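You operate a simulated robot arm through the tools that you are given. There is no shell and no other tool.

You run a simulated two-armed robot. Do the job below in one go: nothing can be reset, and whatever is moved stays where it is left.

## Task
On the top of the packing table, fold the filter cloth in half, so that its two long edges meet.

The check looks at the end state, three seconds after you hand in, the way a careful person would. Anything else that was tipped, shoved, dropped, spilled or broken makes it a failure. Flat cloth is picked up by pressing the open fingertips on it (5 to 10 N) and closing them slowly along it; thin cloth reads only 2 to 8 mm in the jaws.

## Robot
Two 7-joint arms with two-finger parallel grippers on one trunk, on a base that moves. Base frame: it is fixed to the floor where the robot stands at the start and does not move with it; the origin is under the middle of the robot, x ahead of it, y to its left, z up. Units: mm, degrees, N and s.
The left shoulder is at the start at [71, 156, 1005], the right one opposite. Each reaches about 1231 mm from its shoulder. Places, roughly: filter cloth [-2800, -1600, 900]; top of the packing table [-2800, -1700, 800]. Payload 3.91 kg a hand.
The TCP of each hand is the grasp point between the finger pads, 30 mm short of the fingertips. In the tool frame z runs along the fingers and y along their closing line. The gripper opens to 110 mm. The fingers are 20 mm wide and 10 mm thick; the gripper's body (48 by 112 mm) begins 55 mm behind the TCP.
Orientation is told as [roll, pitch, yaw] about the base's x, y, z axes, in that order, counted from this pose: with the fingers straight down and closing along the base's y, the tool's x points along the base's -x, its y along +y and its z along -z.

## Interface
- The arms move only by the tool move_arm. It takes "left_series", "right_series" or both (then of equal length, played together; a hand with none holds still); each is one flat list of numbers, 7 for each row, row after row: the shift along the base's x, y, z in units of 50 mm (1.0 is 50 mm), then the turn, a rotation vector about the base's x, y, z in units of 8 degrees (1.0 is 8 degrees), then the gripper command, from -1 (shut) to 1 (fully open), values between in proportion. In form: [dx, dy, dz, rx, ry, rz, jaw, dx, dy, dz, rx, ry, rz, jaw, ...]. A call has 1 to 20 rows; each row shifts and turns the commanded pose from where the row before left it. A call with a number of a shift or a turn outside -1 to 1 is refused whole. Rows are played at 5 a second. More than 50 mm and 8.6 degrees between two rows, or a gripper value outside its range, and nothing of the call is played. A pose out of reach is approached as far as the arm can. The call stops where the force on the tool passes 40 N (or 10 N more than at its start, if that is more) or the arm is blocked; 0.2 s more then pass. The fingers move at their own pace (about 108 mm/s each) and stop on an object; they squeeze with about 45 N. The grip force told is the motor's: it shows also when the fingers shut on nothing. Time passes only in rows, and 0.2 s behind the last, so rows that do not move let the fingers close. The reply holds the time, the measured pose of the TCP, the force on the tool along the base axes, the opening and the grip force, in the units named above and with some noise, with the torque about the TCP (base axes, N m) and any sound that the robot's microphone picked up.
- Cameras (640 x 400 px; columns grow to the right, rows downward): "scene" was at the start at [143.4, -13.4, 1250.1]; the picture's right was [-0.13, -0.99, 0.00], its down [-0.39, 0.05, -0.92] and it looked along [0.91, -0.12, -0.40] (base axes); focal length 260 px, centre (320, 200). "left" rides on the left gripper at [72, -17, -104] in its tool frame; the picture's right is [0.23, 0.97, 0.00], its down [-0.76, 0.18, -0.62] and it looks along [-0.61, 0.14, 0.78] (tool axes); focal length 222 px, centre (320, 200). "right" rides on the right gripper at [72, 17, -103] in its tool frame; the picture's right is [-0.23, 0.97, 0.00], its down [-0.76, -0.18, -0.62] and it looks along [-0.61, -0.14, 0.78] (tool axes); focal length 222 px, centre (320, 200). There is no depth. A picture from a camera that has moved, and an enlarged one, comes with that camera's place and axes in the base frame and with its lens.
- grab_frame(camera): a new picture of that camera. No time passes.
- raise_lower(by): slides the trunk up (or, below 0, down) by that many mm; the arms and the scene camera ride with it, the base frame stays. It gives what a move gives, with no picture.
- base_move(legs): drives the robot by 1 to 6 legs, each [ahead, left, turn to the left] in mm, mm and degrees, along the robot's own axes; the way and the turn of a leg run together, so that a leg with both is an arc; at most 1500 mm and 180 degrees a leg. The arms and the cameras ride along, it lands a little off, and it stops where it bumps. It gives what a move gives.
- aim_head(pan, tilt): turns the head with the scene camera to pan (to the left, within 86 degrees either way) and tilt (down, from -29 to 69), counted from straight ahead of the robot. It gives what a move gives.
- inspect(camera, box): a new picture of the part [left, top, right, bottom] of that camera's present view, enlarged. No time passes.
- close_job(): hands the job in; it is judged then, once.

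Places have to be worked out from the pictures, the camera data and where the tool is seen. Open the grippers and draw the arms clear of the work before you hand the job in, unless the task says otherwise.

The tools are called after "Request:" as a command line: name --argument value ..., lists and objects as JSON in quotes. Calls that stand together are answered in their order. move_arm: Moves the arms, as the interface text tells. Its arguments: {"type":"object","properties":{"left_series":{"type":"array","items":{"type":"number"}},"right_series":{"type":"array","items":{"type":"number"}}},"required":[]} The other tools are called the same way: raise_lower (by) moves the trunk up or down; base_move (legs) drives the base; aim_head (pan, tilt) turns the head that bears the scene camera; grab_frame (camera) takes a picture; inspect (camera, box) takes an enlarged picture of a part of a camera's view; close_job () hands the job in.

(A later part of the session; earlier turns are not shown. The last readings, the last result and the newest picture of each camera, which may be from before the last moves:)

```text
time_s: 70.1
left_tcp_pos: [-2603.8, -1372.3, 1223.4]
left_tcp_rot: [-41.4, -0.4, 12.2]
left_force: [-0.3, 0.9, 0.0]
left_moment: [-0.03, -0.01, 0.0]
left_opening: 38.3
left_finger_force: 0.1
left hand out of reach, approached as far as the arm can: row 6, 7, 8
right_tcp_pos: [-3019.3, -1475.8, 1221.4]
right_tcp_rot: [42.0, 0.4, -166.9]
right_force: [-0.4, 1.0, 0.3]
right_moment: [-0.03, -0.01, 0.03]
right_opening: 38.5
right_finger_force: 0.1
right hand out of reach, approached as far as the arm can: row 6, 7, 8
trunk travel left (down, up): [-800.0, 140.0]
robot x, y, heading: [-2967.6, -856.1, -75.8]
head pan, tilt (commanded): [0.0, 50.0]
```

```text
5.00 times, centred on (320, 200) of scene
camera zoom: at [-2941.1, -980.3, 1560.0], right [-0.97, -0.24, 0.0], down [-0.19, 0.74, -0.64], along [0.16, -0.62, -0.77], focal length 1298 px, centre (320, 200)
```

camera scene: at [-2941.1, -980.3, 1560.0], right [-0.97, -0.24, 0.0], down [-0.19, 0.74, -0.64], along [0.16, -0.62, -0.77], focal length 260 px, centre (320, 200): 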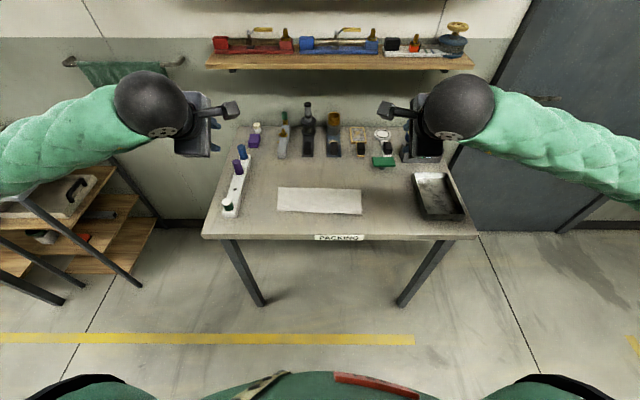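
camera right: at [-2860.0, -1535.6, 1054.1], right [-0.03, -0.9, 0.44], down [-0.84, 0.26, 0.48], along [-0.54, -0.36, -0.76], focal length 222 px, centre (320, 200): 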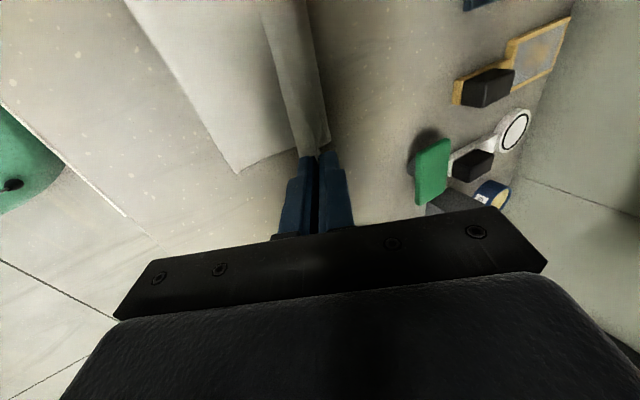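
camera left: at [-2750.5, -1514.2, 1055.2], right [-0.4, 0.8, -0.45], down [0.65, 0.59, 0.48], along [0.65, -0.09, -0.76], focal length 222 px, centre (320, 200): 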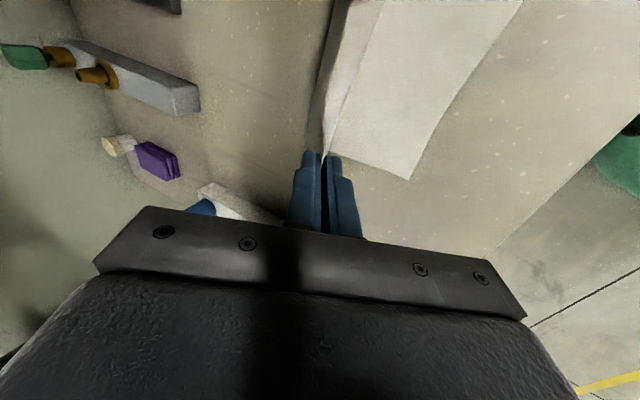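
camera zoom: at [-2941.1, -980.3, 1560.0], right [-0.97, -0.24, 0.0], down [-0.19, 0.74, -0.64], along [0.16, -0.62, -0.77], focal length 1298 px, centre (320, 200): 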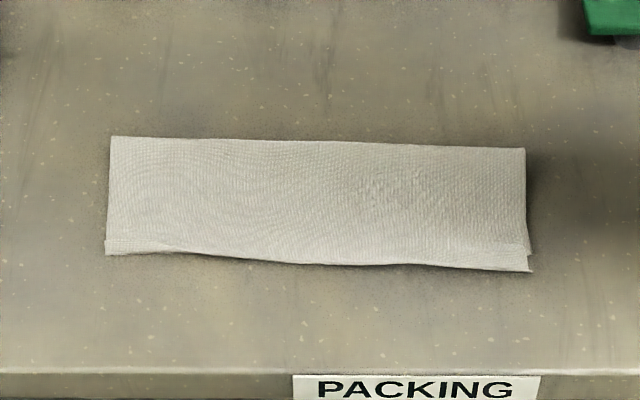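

The cloth is folded in half and nothing else appears disturbed. Let me zoom closely on the near edge at both corners.

Request:
inspect --camera "scene" --box '[270, 180, 320, 220]'

Request:
inspect --camera "scene" --box '[322, 180, 372, 220]'

Request:
inspect --camera "scene" --box '[200, 95, 480, 255]'

```text
10.00 times, centred on (295, 200) of scene
camera zoom: at [-2941.1, -980.3, 1560.0], right [-0.97, -0.24, 0.0], down [-0.19, 0.74, -0.64], along [0.16, -0.62, -0.77], focal length 2595 px, centre (570, 200)
```

zoom: 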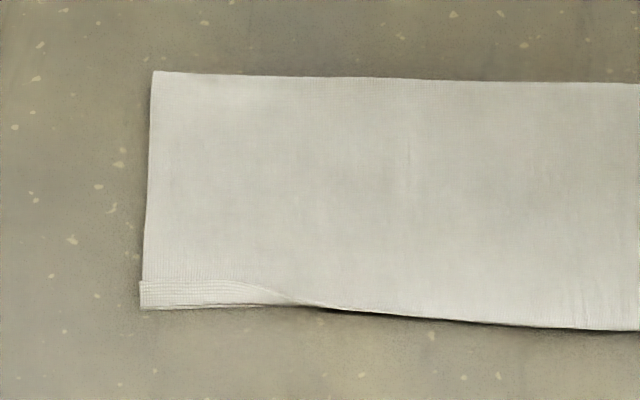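

```text
10.00 times, centred on (347, 200) of scene
camera zoom: at [-2941.1, -980.3, 1560.0], right [-0.97, -0.24, 0.0], down [-0.19, 0.74, -0.64], along [0.16, -0.62, -0.77], focal length 2595 px, centre (50, 200)
```

zoom: 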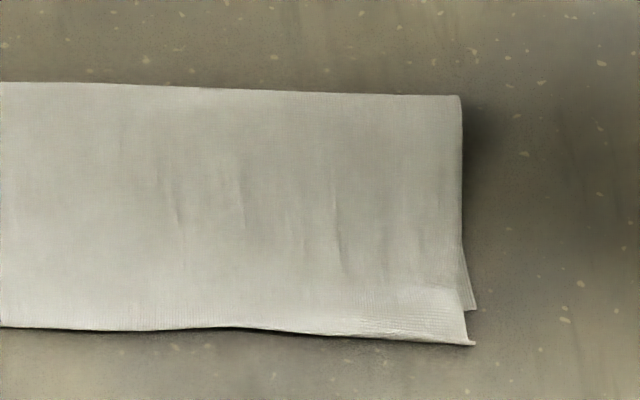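

```text
2.29 times, centred on (340, 175) of scene
camera zoom: at [-2941.1, -980.3, 1560.0], right [-0.97, -0.24, 0.0], down [-0.19, 0.74, -0.64], along [0.16, -0.62, -0.77], focal length 593 px, centre (274, 257)
```

zoom: 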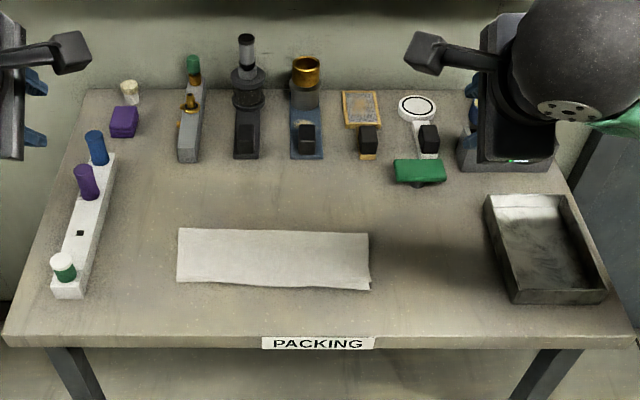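

Mid-edge is aligned, but at the right corner the upper layer overshoots by about 12-15 mm, and at the left corner there is a strip that is either a turned-back hem or an exposed lower layer. I'll bring the left hand over for a close wrist-camera look at that corner, hovering clear of the cloth.

Request:
move_arm --left_series '[-0.17, -0.165, -0.73, 0.628, 0.157, 0, -0.3, -0.17, -0.165, -0.73, 0.628, 0.157, 0, -0.3, -0.17, -0.165, -0.73, 0.628, 0.157, 0, -0.3, -0.17, -0.165, -0.73, 0.628, 0.157, 0, -0.3, -0.17, -0.165, -0.73, 0.628, 0.157, 0, -0.3, -0.17, -0.165, -0.73, 0.628, 0.157, 0, -0.3, -0.17, -0.165, -0.73, 0.628, 0.157, 0, -0.3, -0.17, -0.165, -0.73, 0.628, 0.157, 0, -0.3]'

Request:
grab_frame --camera "left"

Request:
inspect --camera "left" --box '[180, 40, 380, 200]'

```text
time_s: 71.9
left_tcp_pos: [-2667.0, -1440.0, 929.1]
left_tcp_rot: [0.0, 0.8, 12.4]
left_force: [0.3, -0.3, 0.4]
left_moment: [0.06, 0.01, 0.0]
left_opening: 38.6
left_finger_force: 0.0
right_tcp_pos: [-3018.1, -1478.5, 1220.3]
right_tcp_rot: [41.9, 0.3, -167.0]
right_force: [0.1, -1.1, 0.9]
right_moment: [-0.03, 0.0, -0.01]
right_opening: 38.5
right_finger_force: 0.2
trunk travel left (down, up): [-800.0, 140.0]
robot x, y, heading: [-2973.8, -858.1, -76.2]
head pan, tilt (commanded): [0.0, 50.0]
```

```text
taken
camera left: at [-2731.0, -1473.2, 1031.9], right [-0.43, 0.9, 0.0], down [0.71, 0.34, 0.61], along [0.55, 0.27, -0.79], focal length 222 px, centre (320, 200)
```

left: 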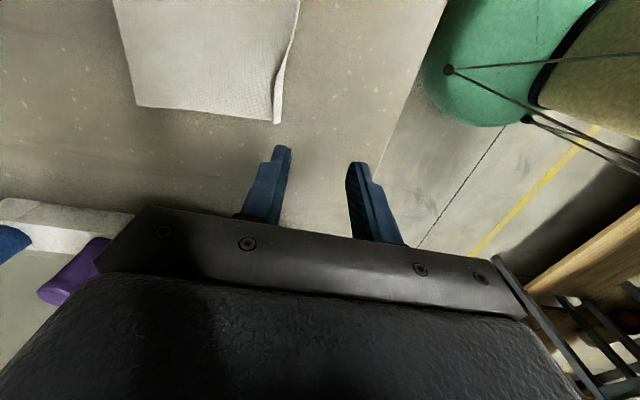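

```text
2.50 times, centred on (280, 120) of left
camera zoom: at [-2731.0, -1473.2, 1031.9], right [-0.43, 0.9, 0.0], down [0.71, 0.34, 0.61], along [0.55, 0.27, -0.79], focal length 555 px, centre (420, 400)
```

zoom: 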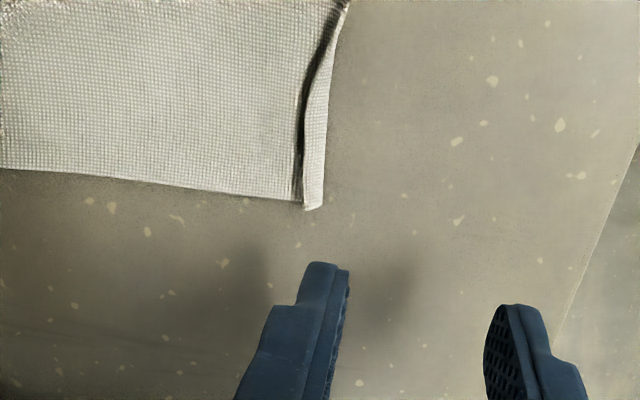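

From this side view the left corner strip looks like the released edge turned back on itself, about 12 mm wide and 55 mm long. I'll bring the right hand to the mirrored viewing spot to see its corner too.

Request:
move_arm --right_series '[0.144, -0.05, -0.728, 0.6365, 0.1587, 0, -0.3, 0.144, -0.05, -0.728, 0.6365, 0.1587, 0, -0.3, 0.144, -0.05, -0.728, 0.6365, 0.1587, 0, -0.3, 0.144, -0.05, -0.728, 0.6365, 0.1587, 0, -0.3, 0.144, -0.05, -0.728, 0.6365, 0.1587, 0, -0.3, 0.144, -0.05, -0.728, 0.6365, 0.1587, 0, -0.3, 0.144, -0.05, -0.728, 0.6365, 0.1587, 0, -0.3, 0.144, -0.05, -0.728, 0.6365, 0.1587, 0, -0.3]'

Request:
grab_frame --camera "right"

Request:
inspect --camera "right" --box '[260, 40, 460, 200]'

Request:
inspect --camera "left" --box '[240, 60, 320, 140]'

```text
time_s: 73.7
left_tcp_pos: [-2667.9, -1440.0, 927.2]
left_tcp_rot: [-0.2, 0.9, 12.5]
left_force: [0.0, -0.3, -0.7]
left_moment: [-0.02, -0.02, 0.01]
left_opening: 38.6
left_finger_force: 0.0
right_tcp_pos: [-2958.0, -1496.6, 927.2]
right_tcp_rot: [-0.2, -0.4, -166.9]
right_force: [0.0, -1.0, -0.5]
right_moment: [0.04, 0.0, 0.01]
right_opening: 38.4
right_finger_force: 0.0
trunk travel left (down, up): [-800.0, 140.0]
robot x, y, heading: [-2972.1, -860.3, -75.7]
head pan, tilt (commanded): [0.0, 50.0]
```

```text
taken
camera right: at [-2882.9, -1497.5, 1028.5], right [0.0, -1.0, 0.0], down [-0.78, 0.0, 0.63], along [-0.63, 0.0, -0.78], focal length 222 px, centre (320, 200)
```

right: 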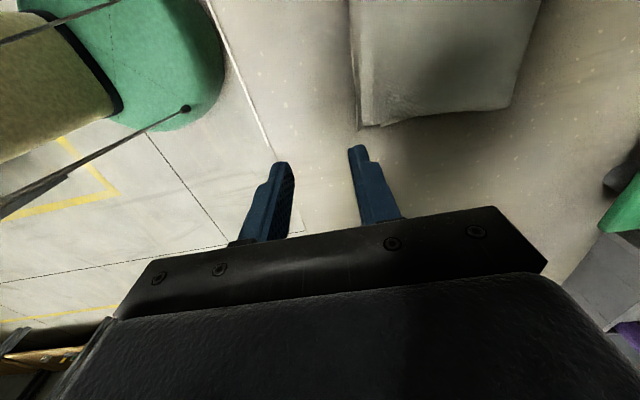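

```text
2.50 times, centred on (360, 120) of right
camera zoom: at [-2882.9, -1497.5, 1028.5], right [0.0, -1.0, 0.0], down [-0.78, 0.0, 0.63], along [-0.63, 0.0, -0.78], focal length 555 px, centre (220, 400)
```

zoom: 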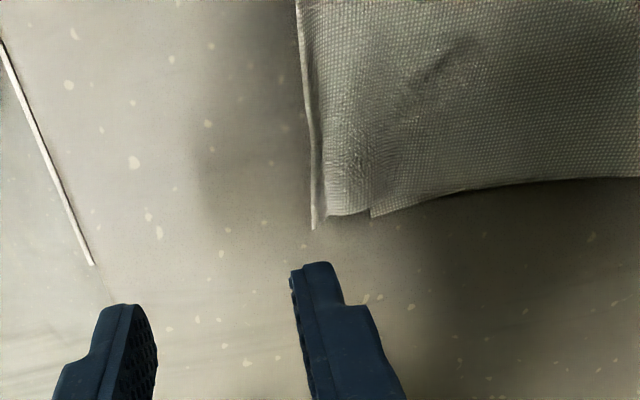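

```text
5.00 times, centred on (280, 100) of left
camera zoom: at [-2731.2, -1473.0, 1032.4], right [-0.43, 0.9, 0.0], down [0.71, 0.34, 0.61], along [0.55, 0.27, -0.79], focal length 1111 px, centre (520, 700)
```

zoom: 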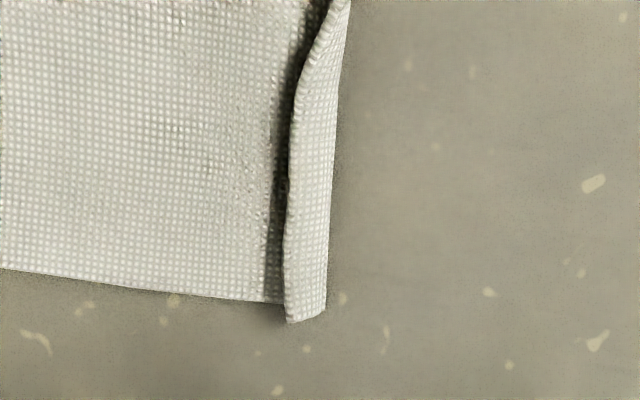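

The close-up confirms it: the left corner has a narrow flap standing up, about 10 mm high and leaning forward. I'll zoom on the right corner to see whether it has a similar standing flap.

Request:
inspect --camera "right" --box '[335, 40, 435, 140]'

Request:
inspect --camera "right" --box '[330, 0, 560, 140]'

Request:
inspect --camera "left" --box '[100, 0, 330, 140]'

```text
4.00 times, centred on (385, 90) of right
camera zoom: at [-2882.9, -1497.5, 1028.5], right [0.0, -1.0, 0.0], down [-0.78, 0.0, 0.63], along [-0.63, 0.0, -0.78], focal length 888 px, centre (60, 640)
```

zoom: 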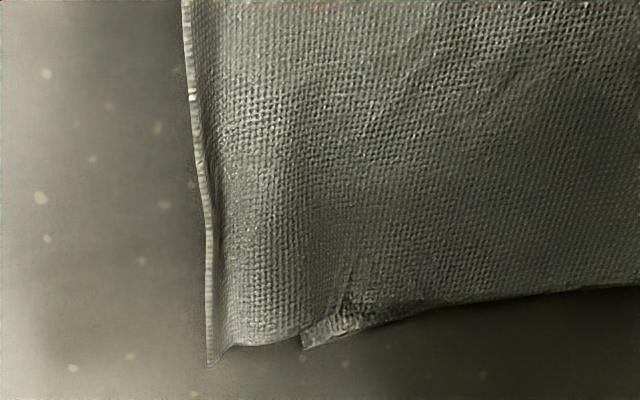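

```text
2.78 times, centred on (445, 70) of right
camera zoom: at [-2882.9, -1497.5, 1028.5], right [0.0, -1.0, 0.0], down [-0.78, 0.0, 0.63], along [-0.63, 0.0, -0.78], focal length 618 px, centre (-28, 562)
```

zoom: 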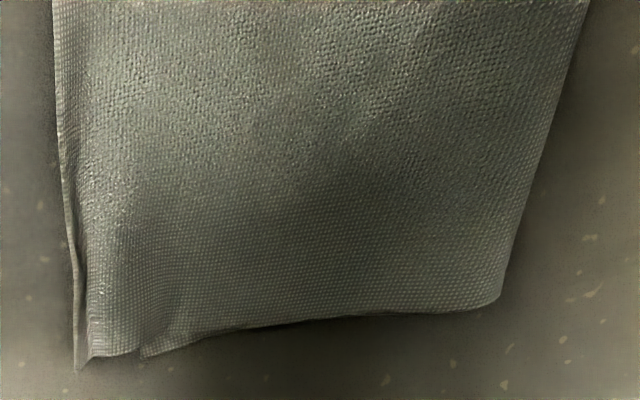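

```text
2.78 times, centred on (215, 70) of left
camera zoom: at [-2731.2, -1473.0, 1032.4], right [-0.43, 0.9, 0.0], down [0.71, 0.34, 0.61], along [0.55, 0.27, -0.79], focal length 618 px, centre (612, 562)
```

zoom: 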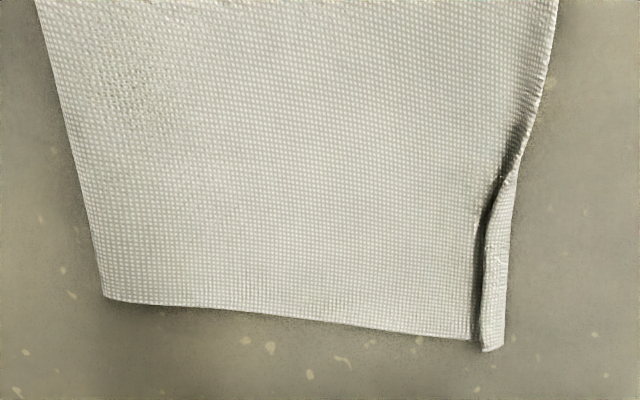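

The right corner's upper edge overshoots by about 20 mm with its rim curled up, and the left flap would overshoot by about 14 mm once laid flat. I'll tidy this gently. First, with the left fingers closed, I'll move to just behind the left flap, low above the upper layer.

Request:
move_arm --left_series '[0.005, -0.459, 0, 0, 0, 0, -1, 0.005, -0.459, 0, 0, 0, 0, -1, 0.005, -0.459, 0, 0, 0, 0, -1, 0, 0, -0.26, 0, 0, 0, -1, 0, 0, -0.26, 0, 0, 0, -1, 0, 0, -0.2, 0, 0, 0, -1]'

Request:
inspect --camera "left" --box '[220, 40, 460, 240]'

Request:
inspect --camera "scene" --box '[260, 160, 380, 240]'

```text
time_s: 75.1
left_tcp_pos: [-2667.0, -1509.3, 891.0]
left_tcp_rot: [-0.1, 0.8, 12.5]
left_force: [0.2, 0.5, 0.0]
left_moment: [0.01, 0.01, -0.01]
left_opening: 0.0
left_finger_force: 38.3
right_tcp_pos: [-2959.1, -1495.8, 927.2]
right_tcp_rot: [0.1, -0.4, -166.9]
right_force: [0.5, 0.4, -0.2]
right_moment: [0.01, 0.02, -0.02]
right_opening: 38.4
right_finger_force: 0.0
trunk travel left (down, up): [-800.0, 140.0]
robot x, y, heading: [-2974.1, -860.7, -75.9]
head pan, tilt (commanded): [0.0, 50.0]
```

```text
2.00 times, centred on (340, 140) of left
camera zoom: at [-2732.7, -1542.6, 995.8], right [-0.43, 0.9, 0.0], down [0.71, 0.34, 0.61], along [0.55, 0.26, -0.79], focal length 444 px, centre (280, 320)
```

zoom: 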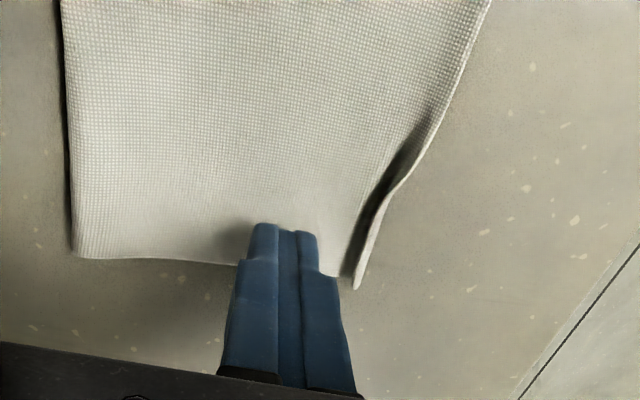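

```text
5.00 times, centred on (320, 200) of scene
camera zoom: at [-2940.7, -983.1, 1559.9], right [-0.97, -0.24, 0.0], down [-0.19, 0.74, -0.64], along [0.16, -0.62, -0.77], focal length 1298 px, centre (320, 200)
```

zoom: 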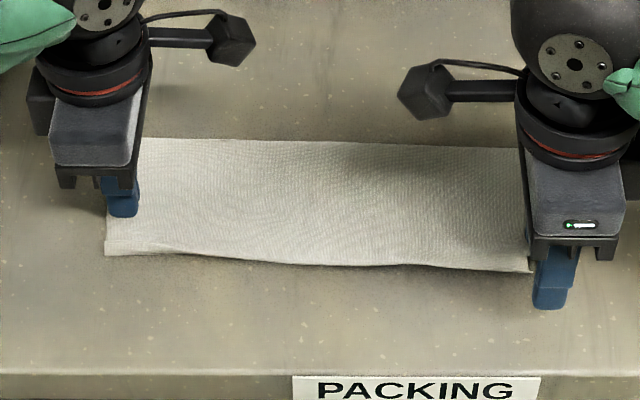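

The flap stands just on my side of the closed fingers, and the tip is about 6 mm above the layers. I'll lower 3 mm and sweep slowly 48 mm toward me to lay the flap flat.

Request:
move_arm --left_series '[0, 0, -0.06, 0, 0, 0, -1, -0.029, 0.1164, 0, 0, 0, 0, -1, -0.029, 0.1164, 0, 0, 0, 0, -1, -0.029, 0.1164, 0, 0, 0, 0, -1, -0.029, 0.1164, 0, 0, 0, 0, -1, -0.029, 0.1164, 0, 0, 0, 0, -1, -0.029, 0.1164, 0, 0, 0, 0, -1, -0.029, 0.1164, 0, 0, 0, 0, -1, -0.029, 0.1164, 0, 0, 0, 0, -1]'

Request:
inspect --camera "left" --box '[180, 0, 460, 240]'

Request:
inspect --camera "scene" --box '[260, 160, 380, 240]'

```text
time_s: 77.1
left_tcp_pos: [-2679.9, -1463.0, 889.9]
left_tcp_rot: [-0.1, 0.9, 12.4]
left_force: [0.0, -0.4, 0.4]
left_moment: [0.01, 0.01, -0.02]
left_opening: 0.1
left_finger_force: 37.6
right_tcp_pos: [-2958.3, -1495.7, 927.3]
right_tcp_rot: [0.1, -0.5, -166.9]
right_force: [0.0, -0.5, 0.2]
right_moment: [0.0, 0.04, -0.02]
right_opening: 38.4
right_finger_force: 0.1
trunk travel left (down, up): [-800.0, 140.0]
robot x, y, heading: [-2972.0, -857.0, -75.7]
head pan, tilt (commanded): [0.0, 50.0]
```

```text
1.67 times, centred on (320, 120) of left
camera zoom: at [-2744.8, -1496.1, 993.8], right [-0.43, 0.9, 0.0], down [0.71, 0.34, 0.61], along [0.55, 0.26, -0.79], focal length 370 px, centre (320, 333)
```

zoom: 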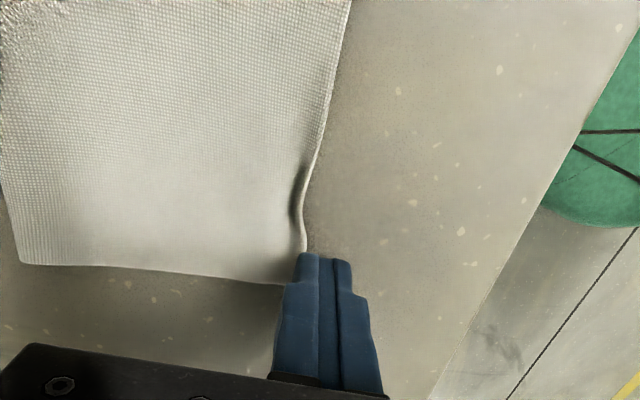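

```text
5.00 times, centred on (320, 200) of scene
camera zoom: at [-2940.7, -982.7, 1559.9], right [-0.97, -0.24, 0.0], down [-0.19, 0.74, -0.64], along [0.16, -0.62, -0.77], focal length 1298 px, centre (320, 200)
```

zoom: 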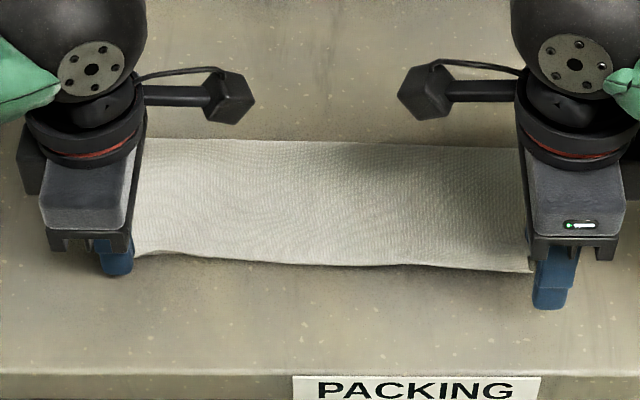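

The fingers have pushed through the flap. I'll sweep 15 mm more, then lift to see how it settled.

Request:
move_arm --left_series '[-0.029, 0.1164, 0, 0, 0, 0, -1, -0.029, 0.1164, 0, 0, 0, 0, -1, -0.0145, 0.0582, 0, 0, 0, 0, -1, 0, 0, 0.2, 0, 0, 0, -1, 0, 0, 0.3, 0, 0, 0, -1, 0, 0, 0.3, 0, 0, 0, -1]'

Request:
inspect --camera "left" --box '[180, 0, 460, 240]'

Request:
inspect --camera "left" --box '[220, 40, 320, 140]'

```text
time_s: 78.5
left_tcp_pos: [-2683.4, -1448.7, 929.2]
left_tcp_rot: [-0.1, 0.8, 12.4]
left_force: [-0.5, -0.4, -0.7]
left_moment: [0.0, 0.04, 0.02]
left_opening: 0.0
left_finger_force: 37.0
right_tcp_pos: [-2958.2, -1495.1, 928.3]
right_tcp_rot: [0.0, -0.4, -166.9]
right_force: [0.2, 0.1, 0.4]
right_moment: [0.06, 0.01, 0.03]
right_opening: 38.5
right_finger_force: 0.1
trunk travel left (down, up): [-800.0, 140.0]
robot x, y, heading: [-2973.3, -861.2, -76.0]
head pan, tilt (commanded): [0.0, 50.0]
```

```text
1.67 times, centred on (320, 120) of left
camera zoom: at [-2748.6, -1481.8, 1034.9], right [-0.43, 0.9, 0.0], down [0.71, 0.34, 0.61], along [0.55, 0.26, -0.79], focal length 370 px, centre (320, 333)
```

zoom: 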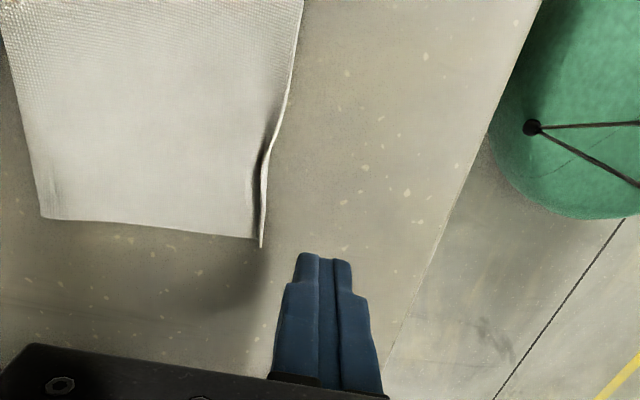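

```text
4.00 times, centred on (270, 90) of left
camera zoom: at [-2748.6, -1481.8, 1034.9], right [-0.43, 0.9, 0.0], down [0.71, 0.34, 0.61], along [0.55, 0.26, -0.79], focal length 888 px, centre (520, 640)
```

zoom: 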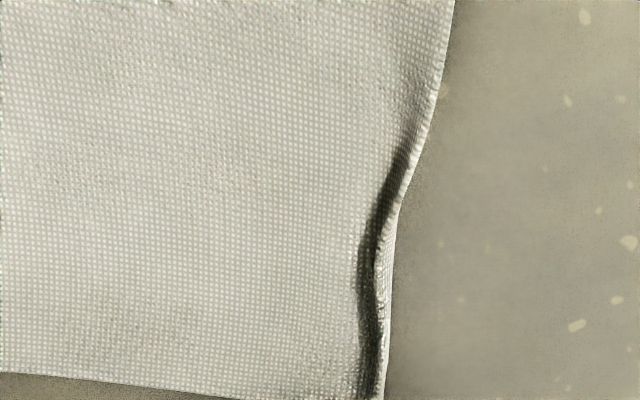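

The flap is now nearly upright instead of leaning in. I'll wait two seconds to see whether it falls outward on its own.

Request:
move_arm --left_series '[0, 0, 0, 0, 0, 0, -1, 0, 0, 0, 0, 0, 0, -1, 0, 0, 0, 0, 0, 0, -1, 0, 0, 0, 0, 0, 0, -1, 0, 0, 0, 0, 0, 0, -1, 0, 0, 0, 0, 0, 0, -1, 0, 0, 0, 0, 0, 0, -1, 0, 0, 0, 0, 0, 0, -1, 0, 0, 0, 0, 0, 0, -1, 0, 0, 0, 0, 0, 0, -1]'

Request:
inspect --camera "left" --box '[220, 40, 320, 140]'

Request:
inspect --camera "scene" --box '[270, 180, 370, 230]'

```text
time_s: 80.7
left_tcp_pos: [-2685.0, -1448.2, 928.9]
left_tcp_rot: [-0.1, 0.9, 12.4]
left_force: [0.0, -0.6, -1.1]
left_moment: [0.01, 0.0, 0.0]
left_opening: 0.0
left_finger_force: 37.6
right_tcp_pos: [-2958.1, -1496.8, 927.2]
right_tcp_rot: [0.0, -0.5, -166.9]
right_force: [0.1, 0.7, 0.2]
right_moment: [0.04, -0.01, 0.03]
right_opening: 38.4
right_finger_force: 0.1
trunk travel left (down, up): [-800.0, 140.0]
robot x, y, heading: [-2972.8, -862.5, -75.9]
head pan, tilt (commanded): [0.0, 50.0]
```

```text
4.00 times, centred on (270, 90) of left
camera zoom: at [-2748.6, -1481.9, 1034.6], right [-0.43, 0.9, 0.0], down [0.71, 0.34, 0.61], along [0.55, 0.26, -0.79], focal length 888 px, centre (520, 640)
```

zoom: 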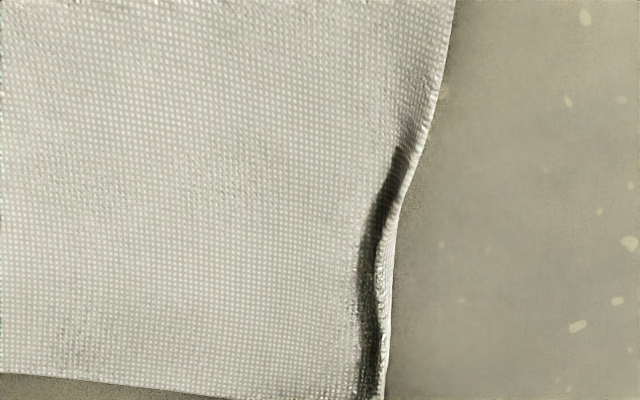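

```text
6.40 times, centred on (320, 205) of scene
camera zoom: at [-2940.7, -982.8, 1559.9], right [-0.97, -0.24, 0.0], down [-0.19, 0.74, -0.64], along [0.16, -0.62, -0.77], focal length 1661 px, centre (320, 168)
```

zoom: 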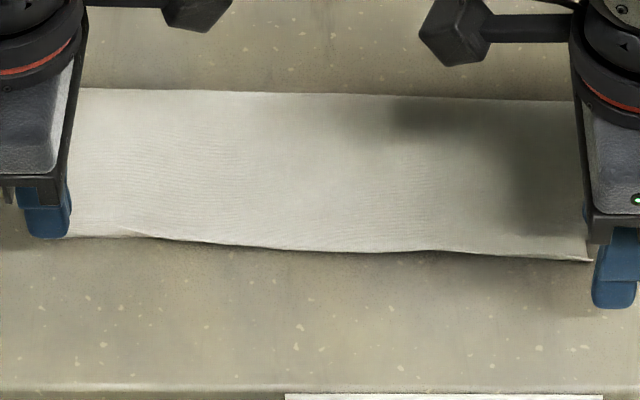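

The flap stays upright on its own, so I'll bring the fingers behind it again, sweep it over toward me, and this time press down on it while it is folded outward.

Request:
move_arm --left_series '[0.145, -0.582, 0, 0, 0, 0, -1, 0.145, -0.582, 0, 0, 0, 0, -1, 0, 0, -0.27, 0, 0, 0, -1, 0, 0, -0.27, 0, 0, 0, -1, 0, 0, -0.27, 0, 0, 0, -1, -0.0266, 0.1067, 0, 0, 0, 0, -1, -0.0266, 0.1067, 0, 0, 0, 0, -1, -0.0266, 0.1067, 0, 0, 0, 0, -1, -0.0266, 0.1067, 0, 0, 0, 0, -1, -0.0266, 0.1067, 0, 0, 0, 0, -1, -0.0266, 0.1067, 0, 0, 0, 0, -1, 0, 0, -0.04, 0, 0, 0, -1, 0, 0, -0.04, 0, 0, 0, -1, 0, 0, -0.04, 0, 0, 0, -1]'

Request:
inspect --camera "left" --box '[180, 0, 460, 240]'

```text
time_s: 83.7
left_tcp_pos: [-2677.2, -1475.0, 883.0]
left_tcp_rot: [-0.2, 0.8, 12.5]
left_force: [0.5, -1.3, 3.5]
left_moment: [-0.05, -0.03, -0.01]
left_opening: 0.0
left_finger_force: 38.1
right_tcp_pos: [-2959.4, -1497.1, 927.7]
right_tcp_rot: [-0.1, -0.4, -166.8]
right_force: [0.7, -0.7, -0.7]
right_moment: [-0.03, -0.04, 0.0]
right_opening: 38.3
right_finger_force: 0.1
trunk travel left (down, up): [-800.0, 140.0]
robot x, y, heading: [-2974.7, -857.6, -76.0]
head pan, tilt (commanded): [0.0, 50.0]
```

```text
1.67 times, centred on (320, 120) of left
camera zoom: at [-2741.9, -1507.4, 987.1], right [-0.43, 0.9, 0.0], down [0.71, 0.34, 0.61], along [0.55, 0.26, -0.79], focal length 370 px, centre (320, 333)
```

zoom: 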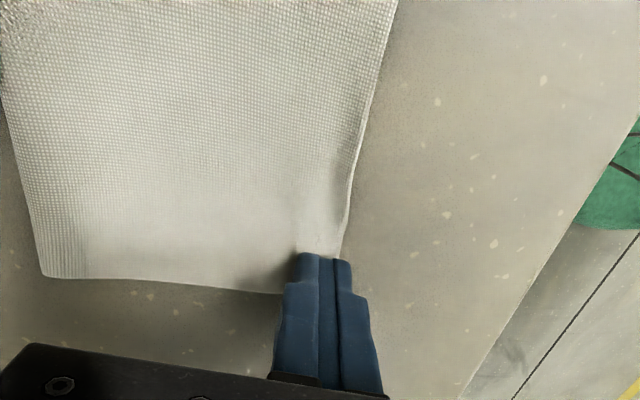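

The flap is pinned under the fingers at 3.5 N. I'll press slightly more, hold for a second, then lift straight up.

Request:
move_arm --left_series '[0, 0, -0.03, 0, 0, 0, -1, 0, 0, 0, 0, 0, 0, -1, 0, 0, 0, 0, 0, 0, -1, 0, 0, 0, 0, 0, 0, -1, 0, 0, 0, 0, 0, 0, -1, 0, 0, 0.06, 0, 0, 0, -1, 0, 0, 0.1, 0, 0, 0, -1, 0, 0, 0.3, 0, 0, 0, -1, -0.1, 0.4, 0.4, 0, 0, 0, -1]'

Request:
inspect --camera "left" --box '[180, 0, 460, 240]'

Request:
inspect --camera "scene" --box '[260, 160, 380, 240]'

```text
time_s: 85.7
left_tcp_pos: [-2682.8, -1453.4, 925.0]
left_tcp_rot: [-0.2, 0.9, 12.4]
left_force: [-0.3, 0.0, 0.4]
left_moment: [-0.06, 0.03, 0.02]
left_opening: 0.1
left_finger_force: 37.3
right_tcp_pos: [-2958.2, -1495.4, 928.4]
right_tcp_rot: [0.0, -0.4, -166.9]
right_force: [0.3, 0.6, 0.4]
right_moment: [-0.05, 0.0, -0.05]
right_opening: 38.4
right_finger_force: 0.1
trunk travel left (down, up): [-800.0, 140.0]
robot x, y, heading: [-2968.3, -861.5, -75.8]
head pan, tilt (commanded): [0.0, 50.0]
```

```text
1.67 times, centred on (320, 120) of left
camera zoom: at [-2747.3, -1486.0, 1028.8], right [-0.43, 0.9, 0.0], down [0.71, 0.34, 0.61], along [0.55, 0.26, -0.79], focal length 370 px, centre (320, 333)
```

zoom: 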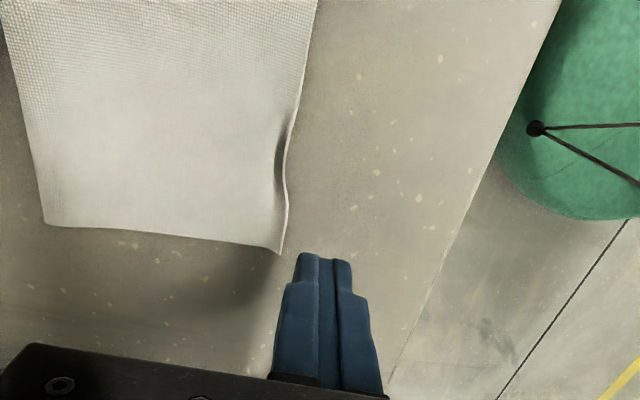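

```text
5.00 times, centred on (320, 200) of scene
camera zoom: at [-2940.7, -981.7, 1559.9], right [-0.97, -0.24, 0.0], down [-0.19, 0.74, -0.64], along [0.16, -0.62, -0.77], focal length 1298 px, centre (320, 200)
```

zoom: 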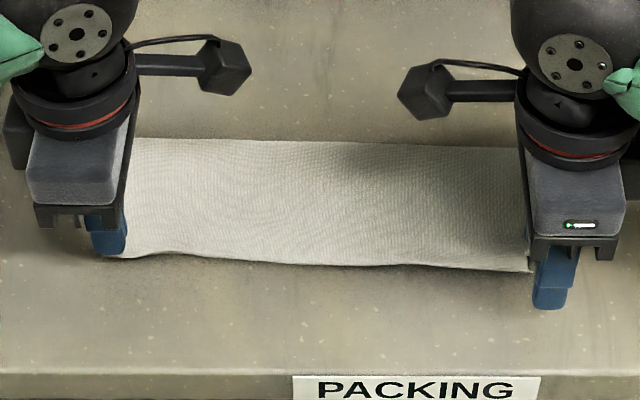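

The left flap is now laid outward, leaving a small overshoot of about 9 mm on the left and about 20 mm on the right. To even this out I'll press lightly on the upper layer close to the fold with both closed hands and draw it forward a little; first I'll move both hands above those spots.

Request:
move_arm --left_series '[0.0725, -0.524, 0, 0, 0, 0, -1, 0.0725, -0.524, 0, 0, 0, 0, -1, 0.0725, -0.524, 0, 0, 0, 0, -1, 0.0725, -0.524, 0, 0, 0, 0, -1, 0, 0, -0.26, 0, 0, 0, -1, 0, 0, -0.26, 0, 0, 0, -1, 0, 0, -0.16, 0, 0, 0, -1]' --right_series '[0.22, -0.553, 0, 0, 0, 0, -1, 0.22, -0.553, 0, 0, 0, 0, -1, 0.22, -0.553, 0, 0, 0, 0, -1, 0.22, -0.553, 0, 0, 0, 0, -1, 0, 0, -0.26, 0, 0, 0, -1, 0, 0, -0.26, 0, 0, 0, -1, 0, 0, -0.16, 0, 0, 0, -1]'

Request:
grab_frame --camera "left"

Request:
grab_frame --camera "right"

Request:
inspect --camera "scene" --box '[260, 150, 380, 230]'

```text
time_s: 87.3
left_tcp_pos: [-2667.8, -1559.5, 892.2]
left_tcp_rot: [-0.1, 0.9, 12.4]
left_force: [-0.7, 0.6, -0.5]
left_moment: [-0.01, -0.02, -0.02]
left_opening: 0.0
left_finger_force: 37.5
right_tcp_pos: [-2916.4, -1608.8, 895.3]
right_tcp_rot: [0.0, -0.4, -167.0]
right_force: [0.4, -0.8, 0.2]
right_moment: [-0.02, 0.03, 0.03]
right_opening: 0.0
right_finger_force: 37.9
trunk travel left (down, up): [-800.0, 140.0]
robot x, y, heading: [-2971.9, -861.3, -76.2]
head pan, tilt (commanded): [0.0, 50.0]
```

```text
taken
camera left: at [-2732.3, -1592.5, 995.9], right [-0.43, 0.9, 0.0], down [0.71, 0.34, 0.61], along [0.55, 0.27, -0.79], focal length 222 px, centre (320, 200)
```

left: 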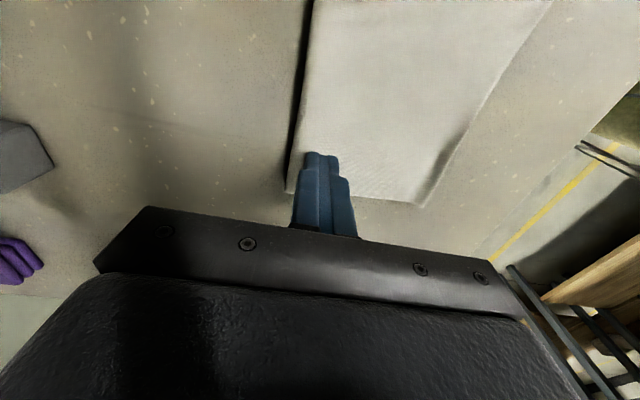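

```text
taken
camera right: at [-2841.2, -1609.2, 996.5], right [0.0, -1.0, 0.0], down [-0.78, 0.0, 0.63], along [-0.63, 0.0, -0.78], focal length 222 px, centre (320, 200)
```

right: 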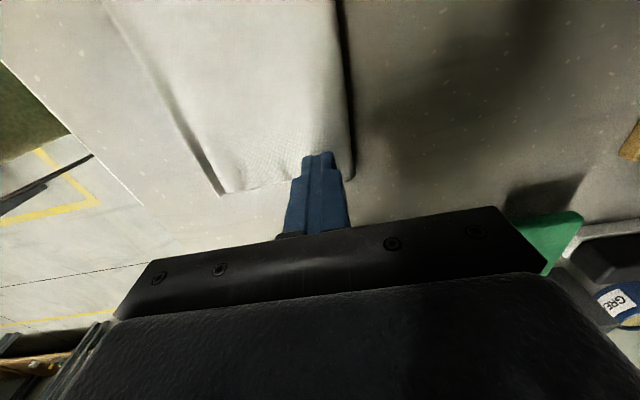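

```text
5.00 times, centred on (320, 190) of scene
camera zoom: at [-2940.6, -983.1, 1559.9], right [-0.97, -0.24, 0.0], down [-0.19, 0.74, -0.64], along [0.16, -0.62, -0.77], focal length 1298 px, centre (320, 250)
```

zoom: 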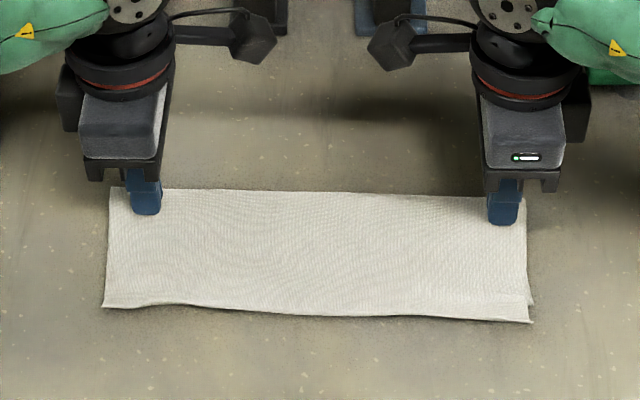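

Both closed fingers are about 20 mm behind the fold. I'll descend in small steps to touch the upper layer lightly.

Request:
move_arm --left_series '[0, 0, -0.04, 0, 0, 0, -1, 0, 0, -0.04, 0, 0, 0, -1, 0, 0, -0.04, 0, 0, 0, -1]' --right_series '[0, 0, -0.06, 0, 0, 0, -1, 0, 0, -0.06, 0, 0, 0, -1, 0, 0, -0.06, 0, 0, 0, -1]'

```text
time_s: 88.1
left_tcp_pos: [-2669.1, -1560.2, 884.7]
left_tcp_rot: [0.0, 0.8, 12.4]
left_force: [0.2, -0.8, -0.2]
left_moment: [-0.02, 0.03, -0.02]
left_opening: 0.0
left_finger_force: 37.1
right_tcp_pos: [-2915.8, -1608.7, 886.0]
right_tcp_rot: [0.1, -0.3, -166.9]
right_force: [0.4, -1.4, 0.7]
right_moment: [0.04, -0.03, -0.02]
right_opening: 0.0
right_finger_force: 36.8
trunk travel left (down, up): [-800.0, 140.0]
robot x, y, heading: [-2973.6, -856.8, -76.0]
head pan, tilt (commanded): [0.0, 50.0]
```

No force yet at about 885. Another few millimetres in 1 mm steps.

Request:
move_arm --left_series '[0, 0, -0.02, 0, 0, 0, -1, 0, 0, -0.02, 0, 0, 0, -1, 0, 0, -0.02, 0, 0, 0, -1]' --right_series '[0, 0, -0.03, 0, 0, 0, -1, 0, 0, -0.03, 0, 0, 0, -1, 0, 0, -0.02, 0, 0, 0, -1]'

```text
time_s: 88.9
left_tcp_pos: [-2668.9, -1561.1, 881.1]
left_tcp_rot: [-0.2, 0.9, 12.4]
left_force: [-1.0, 0.1, 4.2]
left_moment: [-0.01, 0.0, -0.03]
left_opening: 0.0
left_finger_force: 37.8
right_tcp_pos: [-2915.6, -1608.1, 882.4]
right_tcp_rot: [-0.1, -0.4, -167.0]
right_force: [-0.4, 0.2, 0.9]
right_moment: [-0.01, 0.04, -0.01]
right_opening: 0.0
right_finger_force: 37.1
trunk travel left (down, up): [-800.0, 140.0]
robot x, y, heading: [-2972.4, -854.2, -75.9]
head pan, tilt (commanded): [0.0, 50.0]
```

The left presses at 4 N and the right is just touching. I'll add a little on the right, then draw forward slowly: left 8 mm, right 16 mm.

Request:
move_arm --left_series '[0, 0, 0, 0, 0, 0, -1, 0, 0, 0, 0, 0, 0, -1, 0.0048, -0.0194, 0, 0, 0, 0, -1, 0.0048, -0.0194, 0, 0, 0, 0, -1, 0.0048, -0.0194, 0, 0, 0, 0, -1, 0.0048, -0.0194, 0, 0, 0, 0, -1, 0.0048, -0.0194, 0, 0, 0, 0, -1, 0.0048, -0.0194, 0, 0, 0, 0, -1, 0.0048, -0.0194, 0, 0, 0, 0, -1, 0.0048, -0.0194, 0, 0, 0, 0, -1]' --right_series '[0, 0, -0.03, 0, 0, 0, -1, 0, 0, -0.01, 0, 0, 0, -1, 0.0097, -0.0388, 0, 0, 0, 0, -1, 0.0097, -0.0388, 0, 0, 0, 0, -1, 0.0097, -0.0388, 0, 0, 0, 0, -1, 0.0097, -0.0388, 0, 0, 0, 0, -1, 0.0097, -0.0388, 0, 0, 0, 0, -1, 0.0097, -0.0388, 0, 0, 0, 0, -1, 0.0097, -0.0388, 0, 0, 0, 0, -1, 0.0097, -0.0388, 0, 0, 0, 0, -1]'

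Request:
inspect --camera "scene" --box '[260, 150, 380, 230]'

Request:
grab_frame --camera "left"

Request:
grab_frame --camera "right"

```text
time_s: 91.1
left_tcp_pos: [-2665.6, -1566.1, 881.4]
left_tcp_rot: [-0.2, 1.0, 12.4]
left_force: [-0.7, 0.6, -0.7]
left_moment: [0.0, 0.0, -0.01]
left_opening: 0.2
left_finger_force: 38.2
right_tcp_pos: [-2911.4, -1621.1, 881.9]
right_tcp_rot: [0.2, -0.4, -166.9]
right_force: [-3.0, 7.0, 27.8]
right_moment: [0.16, 0.26, -0.05]
right_opening: 0.2
right_finger_force: 37.5
trunk travel left (down, up): [-800.0, 140.0]
robot x, y, heading: [-2974.2, -860.4, -76.3]
head pan, tilt (commanded): [0.0, 50.0]
```

```text
5.00 times, centred on (320, 190) of scene
camera zoom: at [-2941.1, -979.8, 1560.2], right [-0.97, -0.24, 0.0], down [-0.19, 0.74, -0.64], along [0.16, -0.62, -0.77], focal length 1298 px, centre (320, 250)
```

zoom: 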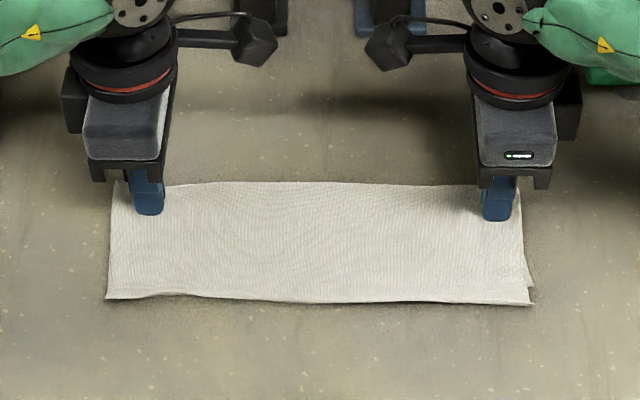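

```text
taken
camera left: at [-2730.8, -1599.2, 987.4], right [-0.43, 0.9, 0.0], down [0.71, 0.34, 0.61], along [0.55, 0.26, -0.79], focal length 222 px, centre (320, 200)
```

left: 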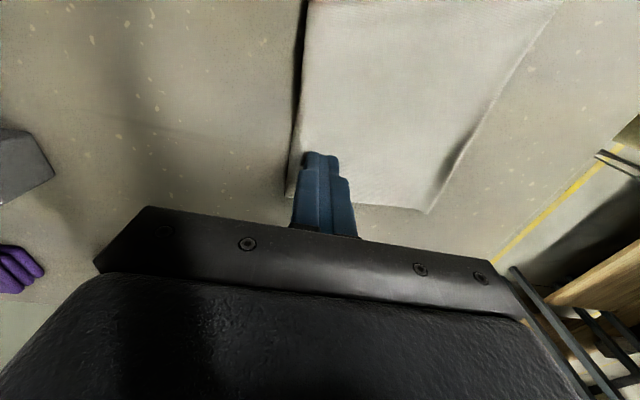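

```text
taken
camera right: at [-2836.5, -1623.2, 983.1], right [0.0, -1.0, 0.0], down [-0.78, 0.0, 0.63], along [-0.63, 0.0, -0.78], focal length 222 px, centre (320, 200)
```

right: 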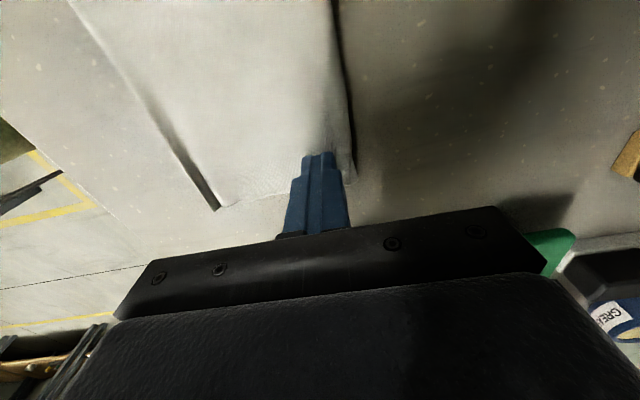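

The drag moved the whole stack together a bit (right pressed at 28 N), so the layers didn't shift relative to each other. I'll lift both hands straight up and look at the state.

Request:
move_arm --left_series '[0, 0, 0.1, 0, 0, 0, -1, 0, 0, 0.4, 0, 0, 0, -1, 0, 0, 0.8, 0, 0, 0, -1, 0.1, 0.3, 0.8, 0, 0, 0, -1, 0.1, 0.3, 0.8, 0, 0, 0, -1, 0.1, 0.3, 0.8, 0, 0, 0, -1]' --right_series '[0, 0, 0.1, 0, 0, 0, -1, 0, 0, 0.4, 0, 0, 0, -1, 0, 0, 0.8, 0, 0, 0, -1, -0.3, 0.2, 0.8, 0, 0, 0, -1, -0.3, 0.2, 0.8, 0, 0, 0, -1, -0.3, 0.2, 0.8, 0, 0, 0, -1]'

Request:
inspect --camera "scene" --box '[260, 150, 380, 230]'

Request:
inspect --camera "scene" --box '[322, 180, 372, 220]'

Request:
inspect --camera "scene" --box '[270, 180, 320, 220]'

```text
time_s: 92.5
left_tcp_pos: [-2653.1, -1519.6, 1068.6]
left_tcp_rot: [-0.2, 0.9, 12.4]
left_force: [0.2, 0.4, -0.3]
left_moment: [-0.02, 0.02, -0.02]
left_opening: 0.0
left_finger_force: 38.0
right_tcp_pos: [-2955.3, -1592.5, 1064.3]
right_tcp_rot: [0.1, -0.4, -166.8]
right_force: [-0.2, 0.7, -0.3]
right_moment: [-0.01, -0.01, 0.01]
right_opening: 0.0
right_finger_force: 37.9
trunk travel left (down, up): [-800.0, 140.0]
robot x, y, heading: [-2973.4, -856.8, -76.1]
head pan, tilt (commanded): [0.0, 50.0]
```

```text
5.00 times, centred on (320, 190) of scene
camera zoom: at [-2941.3, -980.9, 1559.9], right [-0.97, -0.24, 0.0], down [-0.19, 0.74, -0.64], along [0.16, -0.62, -0.77], focal length 1298 px, centre (320, 250)
```

zoom: 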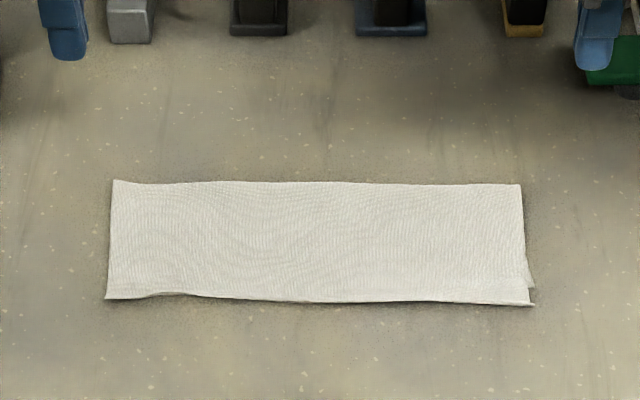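

```text
10.00 times, centred on (347, 200) of scene
camera zoom: at [-2941.3, -980.9, 1559.9], right [-0.97, -0.24, 0.0], down [-0.19, 0.74, -0.64], along [0.16, -0.62, -0.77], focal length 2595 px, centre (50, 200)
```

zoom: 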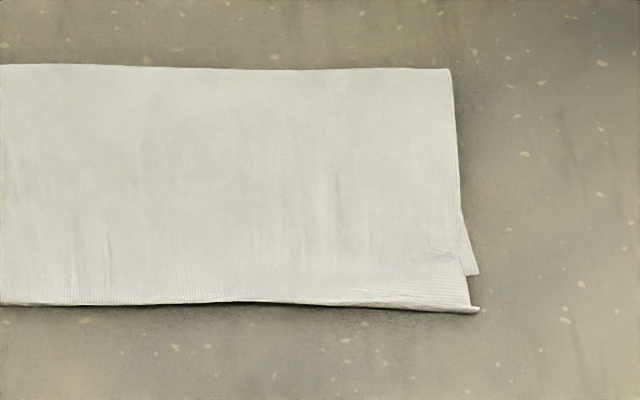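

```text
10.00 times, centred on (295, 200) of scene
camera zoom: at [-2941.3, -980.9, 1559.9], right [-0.97, -0.24, 0.0], down [-0.19, 0.74, -0.64], along [0.16, -0.62, -0.77], focal length 2595 px, centre (570, 200)
```

zoom: 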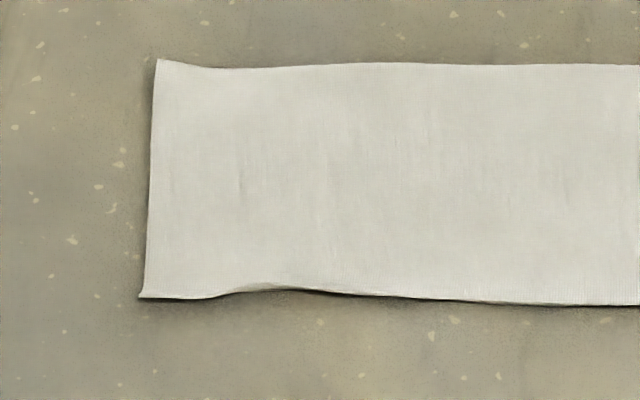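

The left side now lies neatly along the near edge; only the right corner of the upper layer still overshoots by about 18 mm. I'll re-grip just that upper corner with the right hand and re-lay it further forward, moving the left hand aside and bringing the right above the spot.

Request:
move_arm --left_series '[0.29, 0.073, 0.3, 0, 0, 0, -0.5, 0.29, 0.073, 0.3, 0, 0, 0, -0.5, 0.29, 0.073, 0.3, 0, 0, 0, -0.5, 0.29, 0.073, 0.3, 0, 0, 0, -0.5]' --right_series '[0.0935, 0.2775, -0.72, -0.085, -0.021, 0, -0.418, 0.0935, 0.2775, -0.72, -0.085, -0.021, 0, -0.418, 0.0935, 0.2775, -0.72, -0.085, -0.021, 0, -0.418, 0.0935, 0.2775, -0.72, -0.085, -0.021, 0, -0.418]'

Request:
inspect --camera "right" --box '[180, 0, 460, 240]'

Request:
inspect --camera "scene" --box '[260, 150, 380, 230]'

```text
time_s: 93.5
left_tcp_pos: [-2593.8, -1509.2, 1128.0]
left_tcp_rot: [-0.2, 0.9, 12.4]
left_force: [-0.2, -0.4, 0.4]
left_moment: [0.0, 0.01, -0.02]
left_opening: 27.3
left_finger_force: 0.0
right_tcp_pos: [-2938.5, -1537.2, 920.7]
right_tcp_rot: [2.9, -0.2, -166.9]
right_force: [-0.6, 0.1, 0.6]
right_moment: [0.03, 0.03, 0.05]
right_opening: 32.0
right_finger_force: 0.1
trunk travel left (down, up): [-800.0, 140.0]
robot x, y, heading: [-2973.5, -854.9, -75.7]
head pan, tilt (commanded): [0.0, 50.0]
```

```text
1.67 times, centred on (320, 120) of right
camera zoom: at [-2864.3, -1532.2, 1023.7], right [0.0, -1.0, 0.05], down [-0.79, 0.03, 0.62], along [-0.62, -0.04, -0.78], focal length 370 px, centre (320, 333)
```

zoom: 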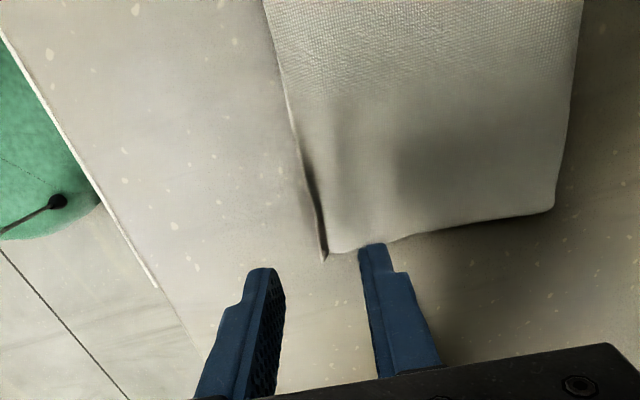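

```text
5.00 times, centred on (320, 190) of scene
camera zoom: at [-2940.5, -982.0, 1560.0], right [-0.97, -0.24, 0.0], down [-0.19, 0.74, -0.64], along [0.16, -0.62, -0.77], focal length 1298 px, centre (320, 250)
```

zoom: 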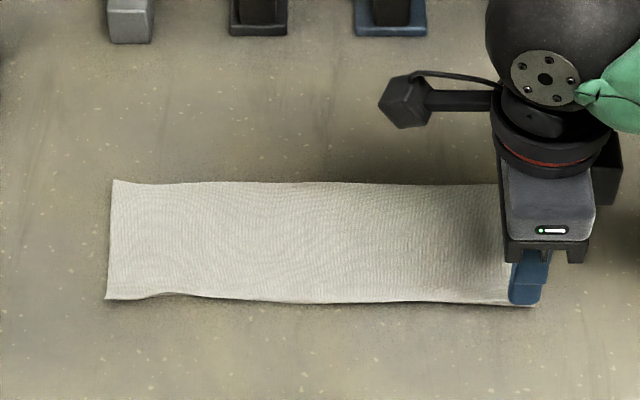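

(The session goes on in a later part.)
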